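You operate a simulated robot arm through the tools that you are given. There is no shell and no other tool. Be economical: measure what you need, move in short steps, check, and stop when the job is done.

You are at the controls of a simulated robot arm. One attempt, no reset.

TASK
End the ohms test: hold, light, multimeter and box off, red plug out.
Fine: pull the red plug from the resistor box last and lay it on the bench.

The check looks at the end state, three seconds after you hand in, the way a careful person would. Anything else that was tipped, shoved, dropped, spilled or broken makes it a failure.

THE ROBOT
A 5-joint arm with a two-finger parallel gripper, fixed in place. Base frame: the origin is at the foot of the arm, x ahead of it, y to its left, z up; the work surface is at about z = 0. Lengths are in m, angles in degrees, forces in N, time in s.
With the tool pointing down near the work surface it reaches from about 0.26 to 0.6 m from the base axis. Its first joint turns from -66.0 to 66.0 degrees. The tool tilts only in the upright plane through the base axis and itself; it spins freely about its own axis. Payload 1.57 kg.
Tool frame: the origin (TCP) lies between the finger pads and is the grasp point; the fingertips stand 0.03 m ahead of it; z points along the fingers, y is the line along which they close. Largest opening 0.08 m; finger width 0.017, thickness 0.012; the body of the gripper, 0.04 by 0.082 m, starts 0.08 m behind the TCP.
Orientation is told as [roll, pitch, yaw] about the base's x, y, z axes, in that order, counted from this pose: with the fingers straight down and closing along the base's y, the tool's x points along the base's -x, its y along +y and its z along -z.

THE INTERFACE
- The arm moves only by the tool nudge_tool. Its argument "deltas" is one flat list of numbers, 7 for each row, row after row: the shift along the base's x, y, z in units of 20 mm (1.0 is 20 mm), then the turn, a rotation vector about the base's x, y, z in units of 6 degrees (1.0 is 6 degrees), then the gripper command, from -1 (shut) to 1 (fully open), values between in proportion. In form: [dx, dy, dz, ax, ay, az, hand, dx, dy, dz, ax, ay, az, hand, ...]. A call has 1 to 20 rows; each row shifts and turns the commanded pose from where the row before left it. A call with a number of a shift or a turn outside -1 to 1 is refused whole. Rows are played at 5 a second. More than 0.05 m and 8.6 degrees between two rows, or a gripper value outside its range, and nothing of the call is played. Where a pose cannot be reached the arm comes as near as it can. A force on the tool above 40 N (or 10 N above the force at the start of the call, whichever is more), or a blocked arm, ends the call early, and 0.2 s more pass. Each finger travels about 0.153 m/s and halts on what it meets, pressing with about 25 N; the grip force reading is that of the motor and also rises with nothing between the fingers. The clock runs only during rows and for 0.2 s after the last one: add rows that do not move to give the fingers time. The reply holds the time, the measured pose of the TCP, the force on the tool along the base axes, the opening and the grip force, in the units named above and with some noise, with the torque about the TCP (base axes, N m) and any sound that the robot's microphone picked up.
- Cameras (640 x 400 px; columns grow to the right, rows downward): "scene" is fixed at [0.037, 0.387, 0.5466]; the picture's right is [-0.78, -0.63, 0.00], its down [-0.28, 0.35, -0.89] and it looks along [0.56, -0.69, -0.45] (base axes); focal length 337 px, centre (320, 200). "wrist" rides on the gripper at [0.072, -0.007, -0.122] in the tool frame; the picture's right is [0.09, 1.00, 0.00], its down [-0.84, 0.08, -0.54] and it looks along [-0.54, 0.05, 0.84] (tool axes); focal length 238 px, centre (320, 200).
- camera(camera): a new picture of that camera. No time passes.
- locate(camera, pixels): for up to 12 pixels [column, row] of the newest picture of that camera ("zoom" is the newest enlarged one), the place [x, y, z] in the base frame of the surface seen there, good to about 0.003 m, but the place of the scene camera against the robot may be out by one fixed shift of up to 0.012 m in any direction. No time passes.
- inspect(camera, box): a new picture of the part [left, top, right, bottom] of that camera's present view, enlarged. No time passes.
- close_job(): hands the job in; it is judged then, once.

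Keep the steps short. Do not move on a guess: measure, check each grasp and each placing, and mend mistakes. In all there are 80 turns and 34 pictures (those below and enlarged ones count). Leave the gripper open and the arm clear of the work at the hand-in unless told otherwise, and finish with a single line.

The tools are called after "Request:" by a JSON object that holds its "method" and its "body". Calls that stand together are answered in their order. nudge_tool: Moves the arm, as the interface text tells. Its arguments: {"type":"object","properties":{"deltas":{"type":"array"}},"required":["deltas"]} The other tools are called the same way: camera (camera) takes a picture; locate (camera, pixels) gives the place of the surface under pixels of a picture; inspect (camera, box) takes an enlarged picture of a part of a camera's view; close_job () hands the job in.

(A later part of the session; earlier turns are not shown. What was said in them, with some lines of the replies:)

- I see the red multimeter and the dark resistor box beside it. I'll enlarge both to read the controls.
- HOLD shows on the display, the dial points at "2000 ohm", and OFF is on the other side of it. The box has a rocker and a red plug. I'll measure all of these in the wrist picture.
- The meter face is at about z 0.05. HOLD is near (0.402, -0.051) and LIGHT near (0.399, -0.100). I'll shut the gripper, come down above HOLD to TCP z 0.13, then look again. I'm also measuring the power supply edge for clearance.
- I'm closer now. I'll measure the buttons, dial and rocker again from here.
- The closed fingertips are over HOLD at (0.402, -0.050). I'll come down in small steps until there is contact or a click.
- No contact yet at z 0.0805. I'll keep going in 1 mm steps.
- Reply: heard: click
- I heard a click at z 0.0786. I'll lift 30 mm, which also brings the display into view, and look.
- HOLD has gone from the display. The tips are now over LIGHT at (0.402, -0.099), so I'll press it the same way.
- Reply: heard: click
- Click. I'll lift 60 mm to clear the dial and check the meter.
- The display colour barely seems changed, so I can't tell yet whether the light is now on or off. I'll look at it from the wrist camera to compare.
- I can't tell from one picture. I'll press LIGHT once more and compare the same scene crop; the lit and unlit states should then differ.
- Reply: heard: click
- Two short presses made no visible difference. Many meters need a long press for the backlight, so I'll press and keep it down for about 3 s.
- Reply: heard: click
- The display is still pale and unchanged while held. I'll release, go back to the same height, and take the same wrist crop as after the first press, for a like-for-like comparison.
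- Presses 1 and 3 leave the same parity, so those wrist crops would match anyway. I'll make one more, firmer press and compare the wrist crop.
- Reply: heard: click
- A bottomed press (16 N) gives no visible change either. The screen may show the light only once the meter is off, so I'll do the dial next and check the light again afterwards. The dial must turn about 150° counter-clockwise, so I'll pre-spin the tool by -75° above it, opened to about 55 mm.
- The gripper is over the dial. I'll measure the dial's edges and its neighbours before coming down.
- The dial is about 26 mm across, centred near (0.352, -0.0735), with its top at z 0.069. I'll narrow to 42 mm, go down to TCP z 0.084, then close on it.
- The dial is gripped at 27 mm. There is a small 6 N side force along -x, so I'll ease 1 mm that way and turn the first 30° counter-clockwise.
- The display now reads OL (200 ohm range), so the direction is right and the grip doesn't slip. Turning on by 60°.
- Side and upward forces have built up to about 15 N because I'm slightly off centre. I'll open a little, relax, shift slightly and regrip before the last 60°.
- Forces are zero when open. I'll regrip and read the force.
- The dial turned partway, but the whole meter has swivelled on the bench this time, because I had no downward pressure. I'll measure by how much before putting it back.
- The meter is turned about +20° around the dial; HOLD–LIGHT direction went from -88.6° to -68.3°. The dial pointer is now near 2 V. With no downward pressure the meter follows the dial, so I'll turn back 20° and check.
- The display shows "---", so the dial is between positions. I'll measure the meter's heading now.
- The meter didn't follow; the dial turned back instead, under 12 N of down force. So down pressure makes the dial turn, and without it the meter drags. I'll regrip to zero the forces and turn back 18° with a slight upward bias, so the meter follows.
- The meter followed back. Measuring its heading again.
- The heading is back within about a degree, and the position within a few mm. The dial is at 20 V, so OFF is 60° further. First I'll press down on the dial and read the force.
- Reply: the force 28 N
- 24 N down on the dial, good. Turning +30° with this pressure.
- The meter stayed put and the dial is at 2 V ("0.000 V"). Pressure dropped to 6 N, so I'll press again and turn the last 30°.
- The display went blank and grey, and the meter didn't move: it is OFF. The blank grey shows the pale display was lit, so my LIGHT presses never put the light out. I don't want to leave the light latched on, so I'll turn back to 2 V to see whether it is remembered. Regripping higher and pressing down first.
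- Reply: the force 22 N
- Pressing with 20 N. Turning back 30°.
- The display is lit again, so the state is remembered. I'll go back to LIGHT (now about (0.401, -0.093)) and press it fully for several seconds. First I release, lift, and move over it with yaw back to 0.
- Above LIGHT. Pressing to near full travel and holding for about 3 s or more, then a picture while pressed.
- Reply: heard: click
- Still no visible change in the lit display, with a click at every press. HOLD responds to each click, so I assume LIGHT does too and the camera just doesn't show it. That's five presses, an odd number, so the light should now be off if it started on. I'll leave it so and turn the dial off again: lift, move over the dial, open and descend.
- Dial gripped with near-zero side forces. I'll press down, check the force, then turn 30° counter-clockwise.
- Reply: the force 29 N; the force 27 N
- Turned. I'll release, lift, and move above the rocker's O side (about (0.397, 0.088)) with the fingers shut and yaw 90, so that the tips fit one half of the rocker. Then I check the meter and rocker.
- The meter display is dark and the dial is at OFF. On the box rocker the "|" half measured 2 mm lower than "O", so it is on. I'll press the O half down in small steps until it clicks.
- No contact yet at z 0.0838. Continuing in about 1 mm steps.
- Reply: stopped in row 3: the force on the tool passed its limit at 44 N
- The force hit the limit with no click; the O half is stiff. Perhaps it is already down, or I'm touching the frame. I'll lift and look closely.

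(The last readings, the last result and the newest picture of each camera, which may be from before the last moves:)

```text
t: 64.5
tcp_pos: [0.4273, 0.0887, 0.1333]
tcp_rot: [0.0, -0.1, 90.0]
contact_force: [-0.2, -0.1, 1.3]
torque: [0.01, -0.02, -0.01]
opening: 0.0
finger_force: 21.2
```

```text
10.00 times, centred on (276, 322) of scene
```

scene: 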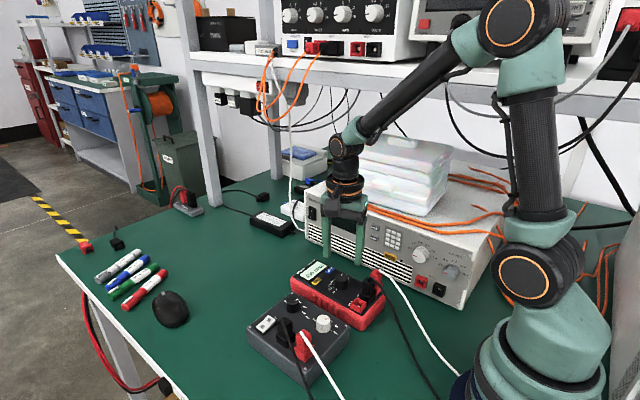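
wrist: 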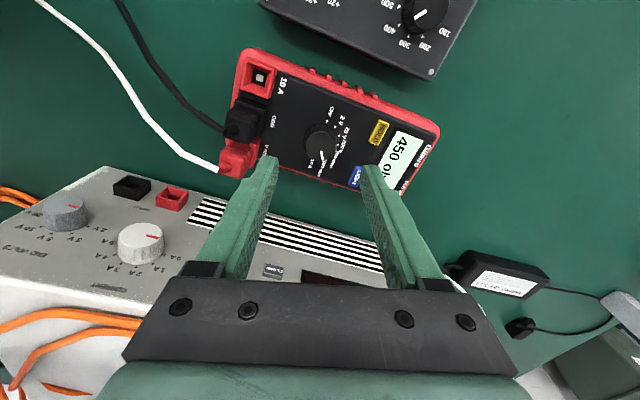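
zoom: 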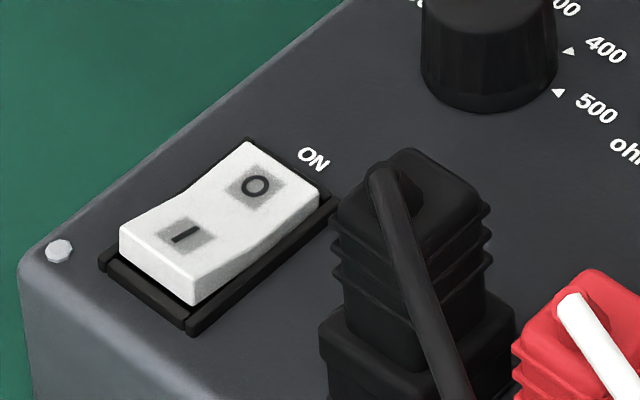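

In this picture the "|" end stands up and "O" is down. I'll compare heights with the first measurement (then O 0.0636, | 0.0621 in the scene camera) to see whether my press flipped it.

Request:
{"method": "locate", "body": {"camera": "zoom", "pixels": [[258, 184], [182, 236], [140, 235], [265, 155], [245, 150], [190, 295], [58, 251]]}}

Request:
{"method": "inspect", "body": {"camera": "wrist", "box": [160, 0, 480, 200]}}

```text
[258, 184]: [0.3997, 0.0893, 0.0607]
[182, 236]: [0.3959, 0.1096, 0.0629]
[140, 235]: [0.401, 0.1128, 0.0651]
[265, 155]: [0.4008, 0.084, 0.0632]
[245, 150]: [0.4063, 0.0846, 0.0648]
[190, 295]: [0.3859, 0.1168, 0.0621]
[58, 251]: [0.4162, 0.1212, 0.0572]
```

```text
2.00 times, centred on (320, 100) of wrist
```

zoom: 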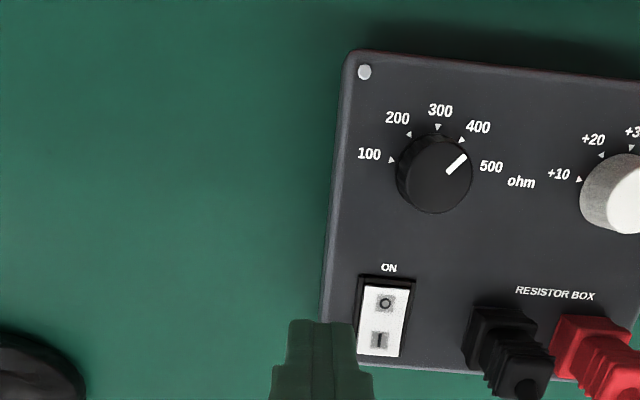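

O is now about 3 mm lower and "|" higher than at the start, so my press flipped the rocker to O: the box is off. Three pictures are left. Now for the red plug: I raise, turn to yaw 0, open, and hover behind it for one wrist picture.

Request:
{"method": "nudge_tool", "body": {"deltas": [0, 0, 0.9, 0, 0, 0, -1, 0, 0, 0.9, 0, 0, 0, -1, 0, 0, 0.9, 0, 0, -1, -1, 0, 0, 0.6, 0, 0, -1, 0, -0.35, 0.04, 0, 0, 0, -1, 0.5, -0.35, 0.04, 0, 0, 0, -1, 0.5, -0.35, 0.04, 0, 0, 0, -1, 0.5, -0.35, 0.04, 0, 0, 0, -1, 0.5, -0.35, 0.04, 0, 0, 0, -1, 0.5, -0.35, 0.04, 0, 0, 0, -1, 0.5, -0.35, 0.04, 0, 0, 0, -1, 0.5, -0.35, 0.04, 0, 0, 0, -1, 0.5, -0.35, 0.04, 0, 0, 0, -1, 0.5, -0.35, 0.04, 0, 0, 0, -1, 0.5, -0.35, 0.04, 0, 0, 0, -1, 0.5, -0.35, 0.04, 0, 0, 0, -1, 0.5, -0.35, 0.04, 0, 0, 0, -1, 0.5, -0.32, 0.04, 0, 0, 0, 0, 0.5, 0, 0, 0, 0, 0, 0, 0.5]}}

Request:
{"method": "inspect", "body": {"camera": "wrist", "box": [160, 0, 480, 200]}}

```text
t: 68.5
tcp_pos: [0.3305, 0.0979, 0.1944]
tcp_rot: [0.0, 0.1, 0.1]
contact_force: [-0.5, 0.1, 0.6]
torque: [-0.01, 0.01, -0.02]
opening: 0.06
finger_force: 0.1
```

```text
2.00 times, centred on (320, 100) of wrist
```

zoom: 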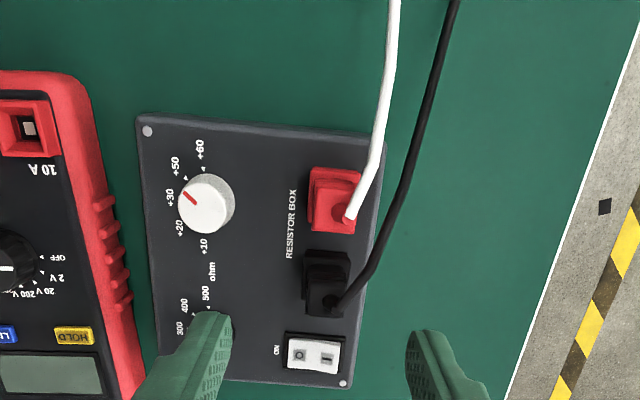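

The dial's pointer lines up with OFF and the display is dark. The red plug is at zoom (335, 200); its white lead leaves toward -x. Measuring it.

Request:
{"method": "locate", "body": {"camera": "zoom", "pixels": [[335, 180], [320, 195], [335, 210], [350, 218], [357, 175], [312, 222], [315, 172], [350, 190], [325, 260], [383, 130], [390, 60], [335, 230]]}}

```text
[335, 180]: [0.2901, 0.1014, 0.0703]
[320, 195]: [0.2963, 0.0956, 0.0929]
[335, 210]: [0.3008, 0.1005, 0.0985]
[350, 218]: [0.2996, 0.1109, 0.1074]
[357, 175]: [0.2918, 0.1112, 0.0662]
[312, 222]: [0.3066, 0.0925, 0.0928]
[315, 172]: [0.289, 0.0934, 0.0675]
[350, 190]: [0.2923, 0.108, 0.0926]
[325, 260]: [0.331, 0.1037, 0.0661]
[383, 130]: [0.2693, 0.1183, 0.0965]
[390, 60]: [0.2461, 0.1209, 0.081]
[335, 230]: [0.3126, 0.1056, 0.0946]
```

The plug body is about 20 mm wide, centred near (0.302, 0.102), with its top at z 0.098; the socket below is up to z 0.07. The black lead passes close on the +y side, so I'll measure it before coming down.

Request:
{"method": "locate", "body": {"camera": "zoom", "pixels": [[403, 200], [395, 225], [380, 255], [410, 175], [417, 150], [375, 170], [366, 195], [360, 280], [336, 302], [309, 200], [362, 200], [357, 225]]}}

```text
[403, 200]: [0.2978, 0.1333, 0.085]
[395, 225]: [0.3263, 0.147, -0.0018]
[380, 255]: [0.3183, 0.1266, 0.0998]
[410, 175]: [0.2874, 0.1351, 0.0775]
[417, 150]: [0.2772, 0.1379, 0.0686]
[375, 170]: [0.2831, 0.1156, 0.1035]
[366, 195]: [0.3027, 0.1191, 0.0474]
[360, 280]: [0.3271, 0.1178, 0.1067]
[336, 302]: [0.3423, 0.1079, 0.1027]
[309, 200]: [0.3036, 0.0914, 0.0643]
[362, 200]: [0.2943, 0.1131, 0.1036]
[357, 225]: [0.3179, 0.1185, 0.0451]
```

The clear gap for the +y finger lies between the white lead (y about 0.115) and the black lead (y about 0.129). I'll set the opening to 31 mm, centre at (0.300, 0.1005), and come down first to z 0.13.

Request:
{"method": "nudge_tool", "body": {"deltas": [-0.5, 0.04, 0, 0, 0, 0, -0.225, -0.5, 0.04, 0, 0, 0, 0, -0.225, -0.525, 0.05, 0, 0, 0, 0, -0.225, 0, 0, -0.8, 0, 0, 0, -0.225, 0, 0, -0.8, 0, 0, 0, -0.225, 0, 0, -0.8, 0, 0, 0, -0.225, 0, 0, -0.8, 0, 0, 0, -0.225, 0, 0, 0, 0, 0, 0, -0.225]}}

```text
t: 70.3
tcp_pos: [0.2998, 0.102, 0.133]
tcp_rot: [0.0, 0.0, 0.0]
contact_force: [-1.0, -0.6, -0.7]
torque: [-0.02, -0.01, -0.01]
opening: 0.0311
finger_force: 0.2
```

In place with no forces. Lowering gently to z 0.103.

Request:
{"method": "nudge_tool", "body": {"deltas": [0, -0.03, -0.4, 0, 0, 0, -0.225, 0, 0, -0.4, 0, 0, 0, -0.225, 0, 0, -0.35, 0, 0, 0, -0.225, 0, 0, -0.25, 0, 0, 0, -0.225, 0, 0, 0, 0, 0, 0, -0.225]}}

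```text
t: 71.5
tcp_pos: [0.2998, 0.1018, 0.1047]
tcp_rot: [0.0, -0.1, 0.0]
contact_force: [-0.4, -0.1, 1.1]
torque: [0.0, 0.02, 0.03]
opening: 0.0311
finger_force: 0.0
```

No contact on the way down. Closing on the plug.

Request:
{"method": "nudge_tool", "body": {"deltas": [0, 0, 0, 0, 0, 0, -0.4, 0, 0, 0, 0, 0, 0, -0.6, 0, 0, 0, 0, 0, 0, -1, 0, 0, 0, 0, 0, 0, -1]}}

```text
t: 72.5
tcp_pos: [0.2997, 0.1023, 0.1042]
tcp_rot: [0.0, 0.2, 0.1]
contact_force: [-6.7, 11.0, 2.8]
torque: [0.24, 0.15, 0.13]
opening: 0.0177
finger_force: 24.5
```

Gripped at 17.7 mm. The plug sits slightly toward +y (11 N), so I'll ease 1 mm that way and then pull straight up slowly.

Request:
{"method": "nudge_tool", "body": {"deltas": [0, 0.06, 0, 0, 0, 0, -1, 0, 0, 0.05, 0, 0, 0, -1, 0, 0, 0.1, 0, 0, 0, -1, 0, 0, 0.1, 0, 0, 0, -1, 0, 0, 0.1, 0, 0, 0, -1, 0, 0, 0.1, 0, 0, 0, -1, 0, 0, 0.1, 0, 0, 0, -1]}}

```text
t: 74.1
tcp_pos: [0.2992, 0.1018, 0.1168]
tcp_rot: [-0.1, 0.0, 0.0]
contact_force: [0.0, -0.3, 0.0]
torque: [-0.01, -0.02, -0.01]
opening: 0.0177
finger_force: 25.0
```

It rose 12 mm with the grip kept and no force left. Up another 50 mm, then one scene picture.

Request:
{"method": "nudge_tool", "body": {"deltas": [0, 0, 0.3, 0, 0, 0, -1, 0, 0, 0.4, 0, 0, 0, -1, 0, 0, 0.6, 0, 0, 0, -1, 0, 0, 0.6, 0, 0, 0, -1, 0, 0, 0.6, 0, 0, 0, -1, 0, 0, 0, 0, 0, 0, -1]}}

Request:
{"method": "camera", "body": {"camera": "scene"}}

```text
t: 75.5
tcp_pos: [0.3011, 0.1017, 0.1658]
tcp_rot: [0.1, 0.0, -0.1]
contact_force: [-0.3, -0.2, 0.3]
torque: [0.02, 0.01, -0.02]
opening: 0.0177
finger_force: 25.5
```

```text
1 pictures are left
```

scene: 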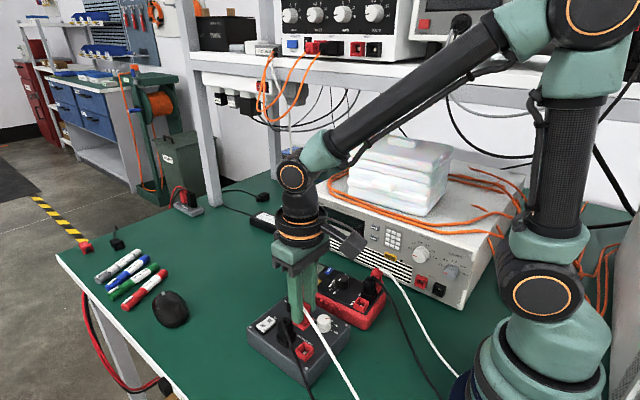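

The plug hangs in the gripper, its socket on the box is empty, and the box hasn't moved. I'll measure free bench spots to lay it down.

Request:
{"method": "locate", "body": {"camera": "scene", "pixels": [[230, 340], [215, 330], [200, 360], [235, 365], [225, 300], [250, 285], [180, 385], [250, 378], [304, 325], [170, 308], [240, 310], [305, 352]]}}

```text
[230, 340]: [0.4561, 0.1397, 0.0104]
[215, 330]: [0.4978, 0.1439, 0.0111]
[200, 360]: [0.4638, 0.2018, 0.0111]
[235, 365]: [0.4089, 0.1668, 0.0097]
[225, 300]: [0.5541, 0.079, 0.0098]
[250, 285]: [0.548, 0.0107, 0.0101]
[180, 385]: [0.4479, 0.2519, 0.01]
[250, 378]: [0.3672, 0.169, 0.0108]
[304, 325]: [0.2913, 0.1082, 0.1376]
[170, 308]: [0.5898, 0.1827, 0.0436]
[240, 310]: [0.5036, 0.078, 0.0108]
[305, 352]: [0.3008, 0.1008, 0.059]
```

The scene camera reads the bench at z 0.0105, so its offset is about +10 mm. The spot near (0.37, 0.178) is clear green bench, about 50 mm off the box. I'll raise, carry the plug there, and come down to z 0.11.

Request:
{"method": "nudge_tool", "body": {"deltas": [0, 0, 0.7, 0, 0, 0, -1, 0, 0, 0.7, 0, 0, 0, -1, 0.3, 0.6, 0, 0, 0, 0, -1, 0.5, 0.65, 0, 0, 0, 0, -1, 0.65, 0.65, 0, 0, 0, 0, -1, 0.65, 0.65, 0, 0, 0, 0, -1, 0.65, 0.65, 0, 0, 0, 0, -1, 0.65, 0.6, 0, 0, 0, 0, -1, 0, 0, -0.7, 0, 0, 0, -1, 0, 0, -0.7, 0, 0, 0, -1, 0, 0, -0.7, 0, 0, 0, -1, 0, 0, -0.7, 0, 0, 0, -1, 0, 0, -0.7, 0, 0, 0, -1, 0, 0, -0.6, 0, 0, 0, -1, 0, 0, 0, 0, 0, 0, -1]}}

```text
t: 78.7
tcp_pos: [0.3684, 0.1776, 0.112]
tcp_rot: [-0.1, -0.1, 0.0]
contact_force: [-0.4, 0.3, 0.6]
torque: [-0.05, 0.0, 0.0]
opening: 0.0178
finger_force: 24.9
```

The grip still holds at 17.8 mm. I'll tilt the tool 36° outward so the plug lies over rather than standing.

Request:
{"method": "nudge_tool", "body": {"deltas": [0, 0, 0, 0.434, -0.9, 0, -1, 0, 0, 0, 0.434, -0.9, 0, -1, 0, 0, 0, 0.434, -0.9, 0, -1, 0, 0, 0, 0.434, -0.9, 0, -1, 0, 0, 0, 0.434, -0.9, 0, -1, 0, 0, 0, 0.434, -0.9, 0, -1, 0, 0, 0, 0, 0, 0, -1]}}

```text
t: 80.3
tcp_pos: [0.3663, 0.1788, 0.1121]
tcp_rot: [17.7, -31.9, -5.0]
contact_force: [0.2, -0.6, -0.1]
torque: [-0.02, -0.04, 0.03]
opening: 0.018
finger_force: 25.4
```

Tilted. Lowering in small steps until the plug touches.

Request:
{"method": "nudge_tool", "body": {"deltas": [0, 0, -0.4, 0, 0, 0, -1, 0, 0, -0.4, 0, 0, 0, -1, 0, 0, -0.4, 0, 0, 0, -1, 0, 0, -0.3, 0, 0, 0, -1, 0, 0, -0.3, 0, 0, 0, -1, 0, 0, -0.2, 0, 0, 0, -1, 0, 0, -0.2, 0, 0, 0, -1, 0, 0, -0.2, 0, 0, 0, -1, 0, 0, 0, 0, 0, 0, -1]}}

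```text
t: 82.3
tcp_pos: [0.368, 0.1782, 0.064]
tcp_rot: [17.6, -31.9, -5.0]
contact_force: [0.9, -1.1, -0.9]
torque: [0.0, -0.04, 0.02]
opening: 0.0176
finger_force: 24.5
```

No contact at z 0.064. Continuing in 2 mm steps.

Request:
{"method": "nudge_tool", "body": {"deltas": [0, 0, -0.15, 0, 0, 0, -1, 0, 0, -0.15, 0, 0, 0, -1, 0, 0, -0.1, 0, 0, 0, -1, 0, 0, -0.1, 0, 0, 0, -1, 0, 0, -0.1, 0, 0, 0, -1, 0, 0, -0.1, 0, 0, 0, -1, 0, 0, 0, 0, 0, 0, -1]}}

```text
t: 83.9
tcp_pos: [0.3672, 0.1779, 0.0505]
tcp_rot: [17.6, -31.9, -5.0]
contact_force: [0.3, 0.2, -0.5]
torque: [0.0, 0.01, -0.02]
opening: 0.0177
finger_force: 25.0
```

Request:
{"method": "nudge_tool", "body": {"deltas": [0, 0, -0.1, 0, 0, 0, -1, 0, 0, -0.1, 0, 0, 0, -1, 0, 0, -0.1, 0, 0, 0, -1, 0, 0, -0.05, 0, 0, 0, -1, 0, 0, -0.05, 0, 0, 0, -1, 0, 0, 0, 0, 0, 0, -1]}}

```text
t: 85.3
tcp_pos: [0.3688, 0.179, 0.0431]
tcp_rot: [17.8, -32.3, -5.1]
contact_force: [-2.2, 0.0, 26.0]
torque: [0.29, -0.68, 0.03]
opening: 0.0179
finger_force: 25.2
```

It touches the bench at z 0.043. I'll ease up 1.5 mm and open to 40 mm only, since the box is close on the -y side.

Request:
{"method": "nudge_tool", "body": {"deltas": [0, 0, 0.07, 0, 0, 0, -1, 0, 0, 0, 0, 0, 0, -0.4, 0, 0, 0, 0, 0, 0, -0.1, 0, 0, 0, 0, 0, 0, 0, 0, 0, 0, 0, 0, 0, 0, 0, 0, 0, 0, 0, 0, 0]}}

```text
t: 86.7
tcp_pos: [0.3672, 0.1789, 0.0431]
tcp_rot: [17.5, -31.8, -5.0]
contact_force: [0.4, 0.2, -0.8]
torque: [-0.02, 0.01, 0.01]
opening: 0.04
finger_force: 0.2
```

Released cleanly. I'll rise straight up, level the tool high above, and move off toward +x.

Request:
{"method": "nudge_tool", "body": {"deltas": [0, 0, 0.2, 0, 0, 0, 0, 0, 0, 0.4, 0, 0, 0, 0, 0, 0, 0.8, 0, 0, 0, 0, 0, 0, 1, 0, 0, 0, 0, 0, 0, 1, 0, 0, 0, 0, 0, 0, 1, 0, 0, 0, 0, 0, 0, 1, -0.434, 0.9, 0, 0, 0, 0, 1, -0.434, 0.9, 0, 0, 0, 0, 1, -0.434, 0.9, 0, 0, 0, 0, 1, -0.434, 0.9, 0, 0, 0, 0, 1, -0.434, 0.9, 0, 0.5, 0, 0, 1, -0.434, 0.9, 0, 1, 0, 0, 0, 0, 0, 0, 1]}}

```text
t: 89.5
tcp_pos: [0.3674, 0.1792, 0.2514]
tcp_rot: [0.0, 0.0, -0.1]
contact_force: [0.7, 0.4, 0.9]
torque: [0.01, -0.03, -0.01]
opening: 0.08
finger_force: 0.1
```

The tool is level and open. I'll go back to the start pose, clear of everything, and use the last picture to check the end state.

Request:
{"method": "nudge_tool", "body": {"deltas": [0, 0, 1, 0, 0, 0, 1, 0, 0, 1, 0, 0, 0, 1, 0, 0, 1, 0, 0, 0, 1, 0.25, -0.95, 0, 0, 0, 0, 1, 0.25, -0.95, 0, 0, 0, 0, 1, 0.25, -0.95, 0, 0, 0, 0, 1, 0.25, -0.95, 0, 0, 0, 0, 1, 0.25, -0.95, 0, 0, 0, 0, 1, 0.25, -0.95, 0, 0, 0, 0, 1, 0.25, -0.95, 0, 0, 0, 0, 1, 0.25, -0.95, 0, 0, 0, 0, 1, 0.25, -0.95, 0, 0, 0, 0, 1, 0.25, -0.95, 0, 0, 0, 0, 1, 0.1, -0.8, 0, 0, 0, 0, 1, 0, 0, 0, 0, 0, 0, 1]}}

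Request:
{"method": "inspect", "body": {"camera": "scene", "box": [176, 240, 432, 400]}}

```text
t: 92.7
tcp_pos: [0.419, -0.0273, 0.3121]
tcp_rot: [0.0, 0.0, 0.0]
contact_force: [-0.1, 0.2, 0.2]
torque: [0.01, -0.01, 0.02]
opening: 0.0803
finger_force: 0.1
```

```text
2.50 times, centred on (304, 320) of scene
```

zoom: 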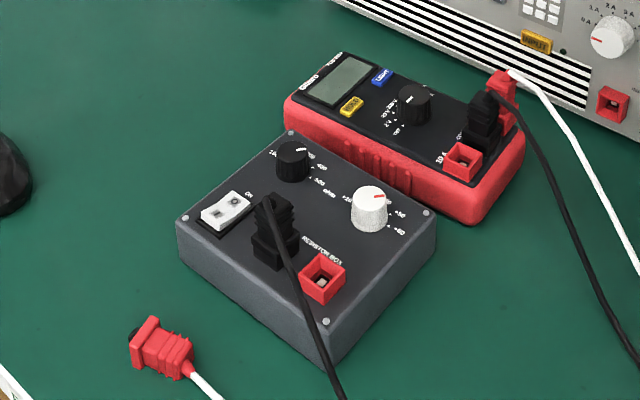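

The red plug lies on its side on the bench, its socket is empty, the meter display is dark, and the rocker is at O. The box is where it was, and the meter is within a few mm of its place. Handing in.

Request:
{"method": "close_job", "body": {}}

```text
The job is handed in.
```

Job handed in: HOLD is off, the dial is at OFF with a dark display, the box rocker is at O (judged by its tilt, no click heard), and the red plug came out last and lies on the bench; LIGHT is unconfirmed, as five clicked presses never visibly changed the lit display, and the meter swivelled about 20° mid-job and was turned back to within a few mm.
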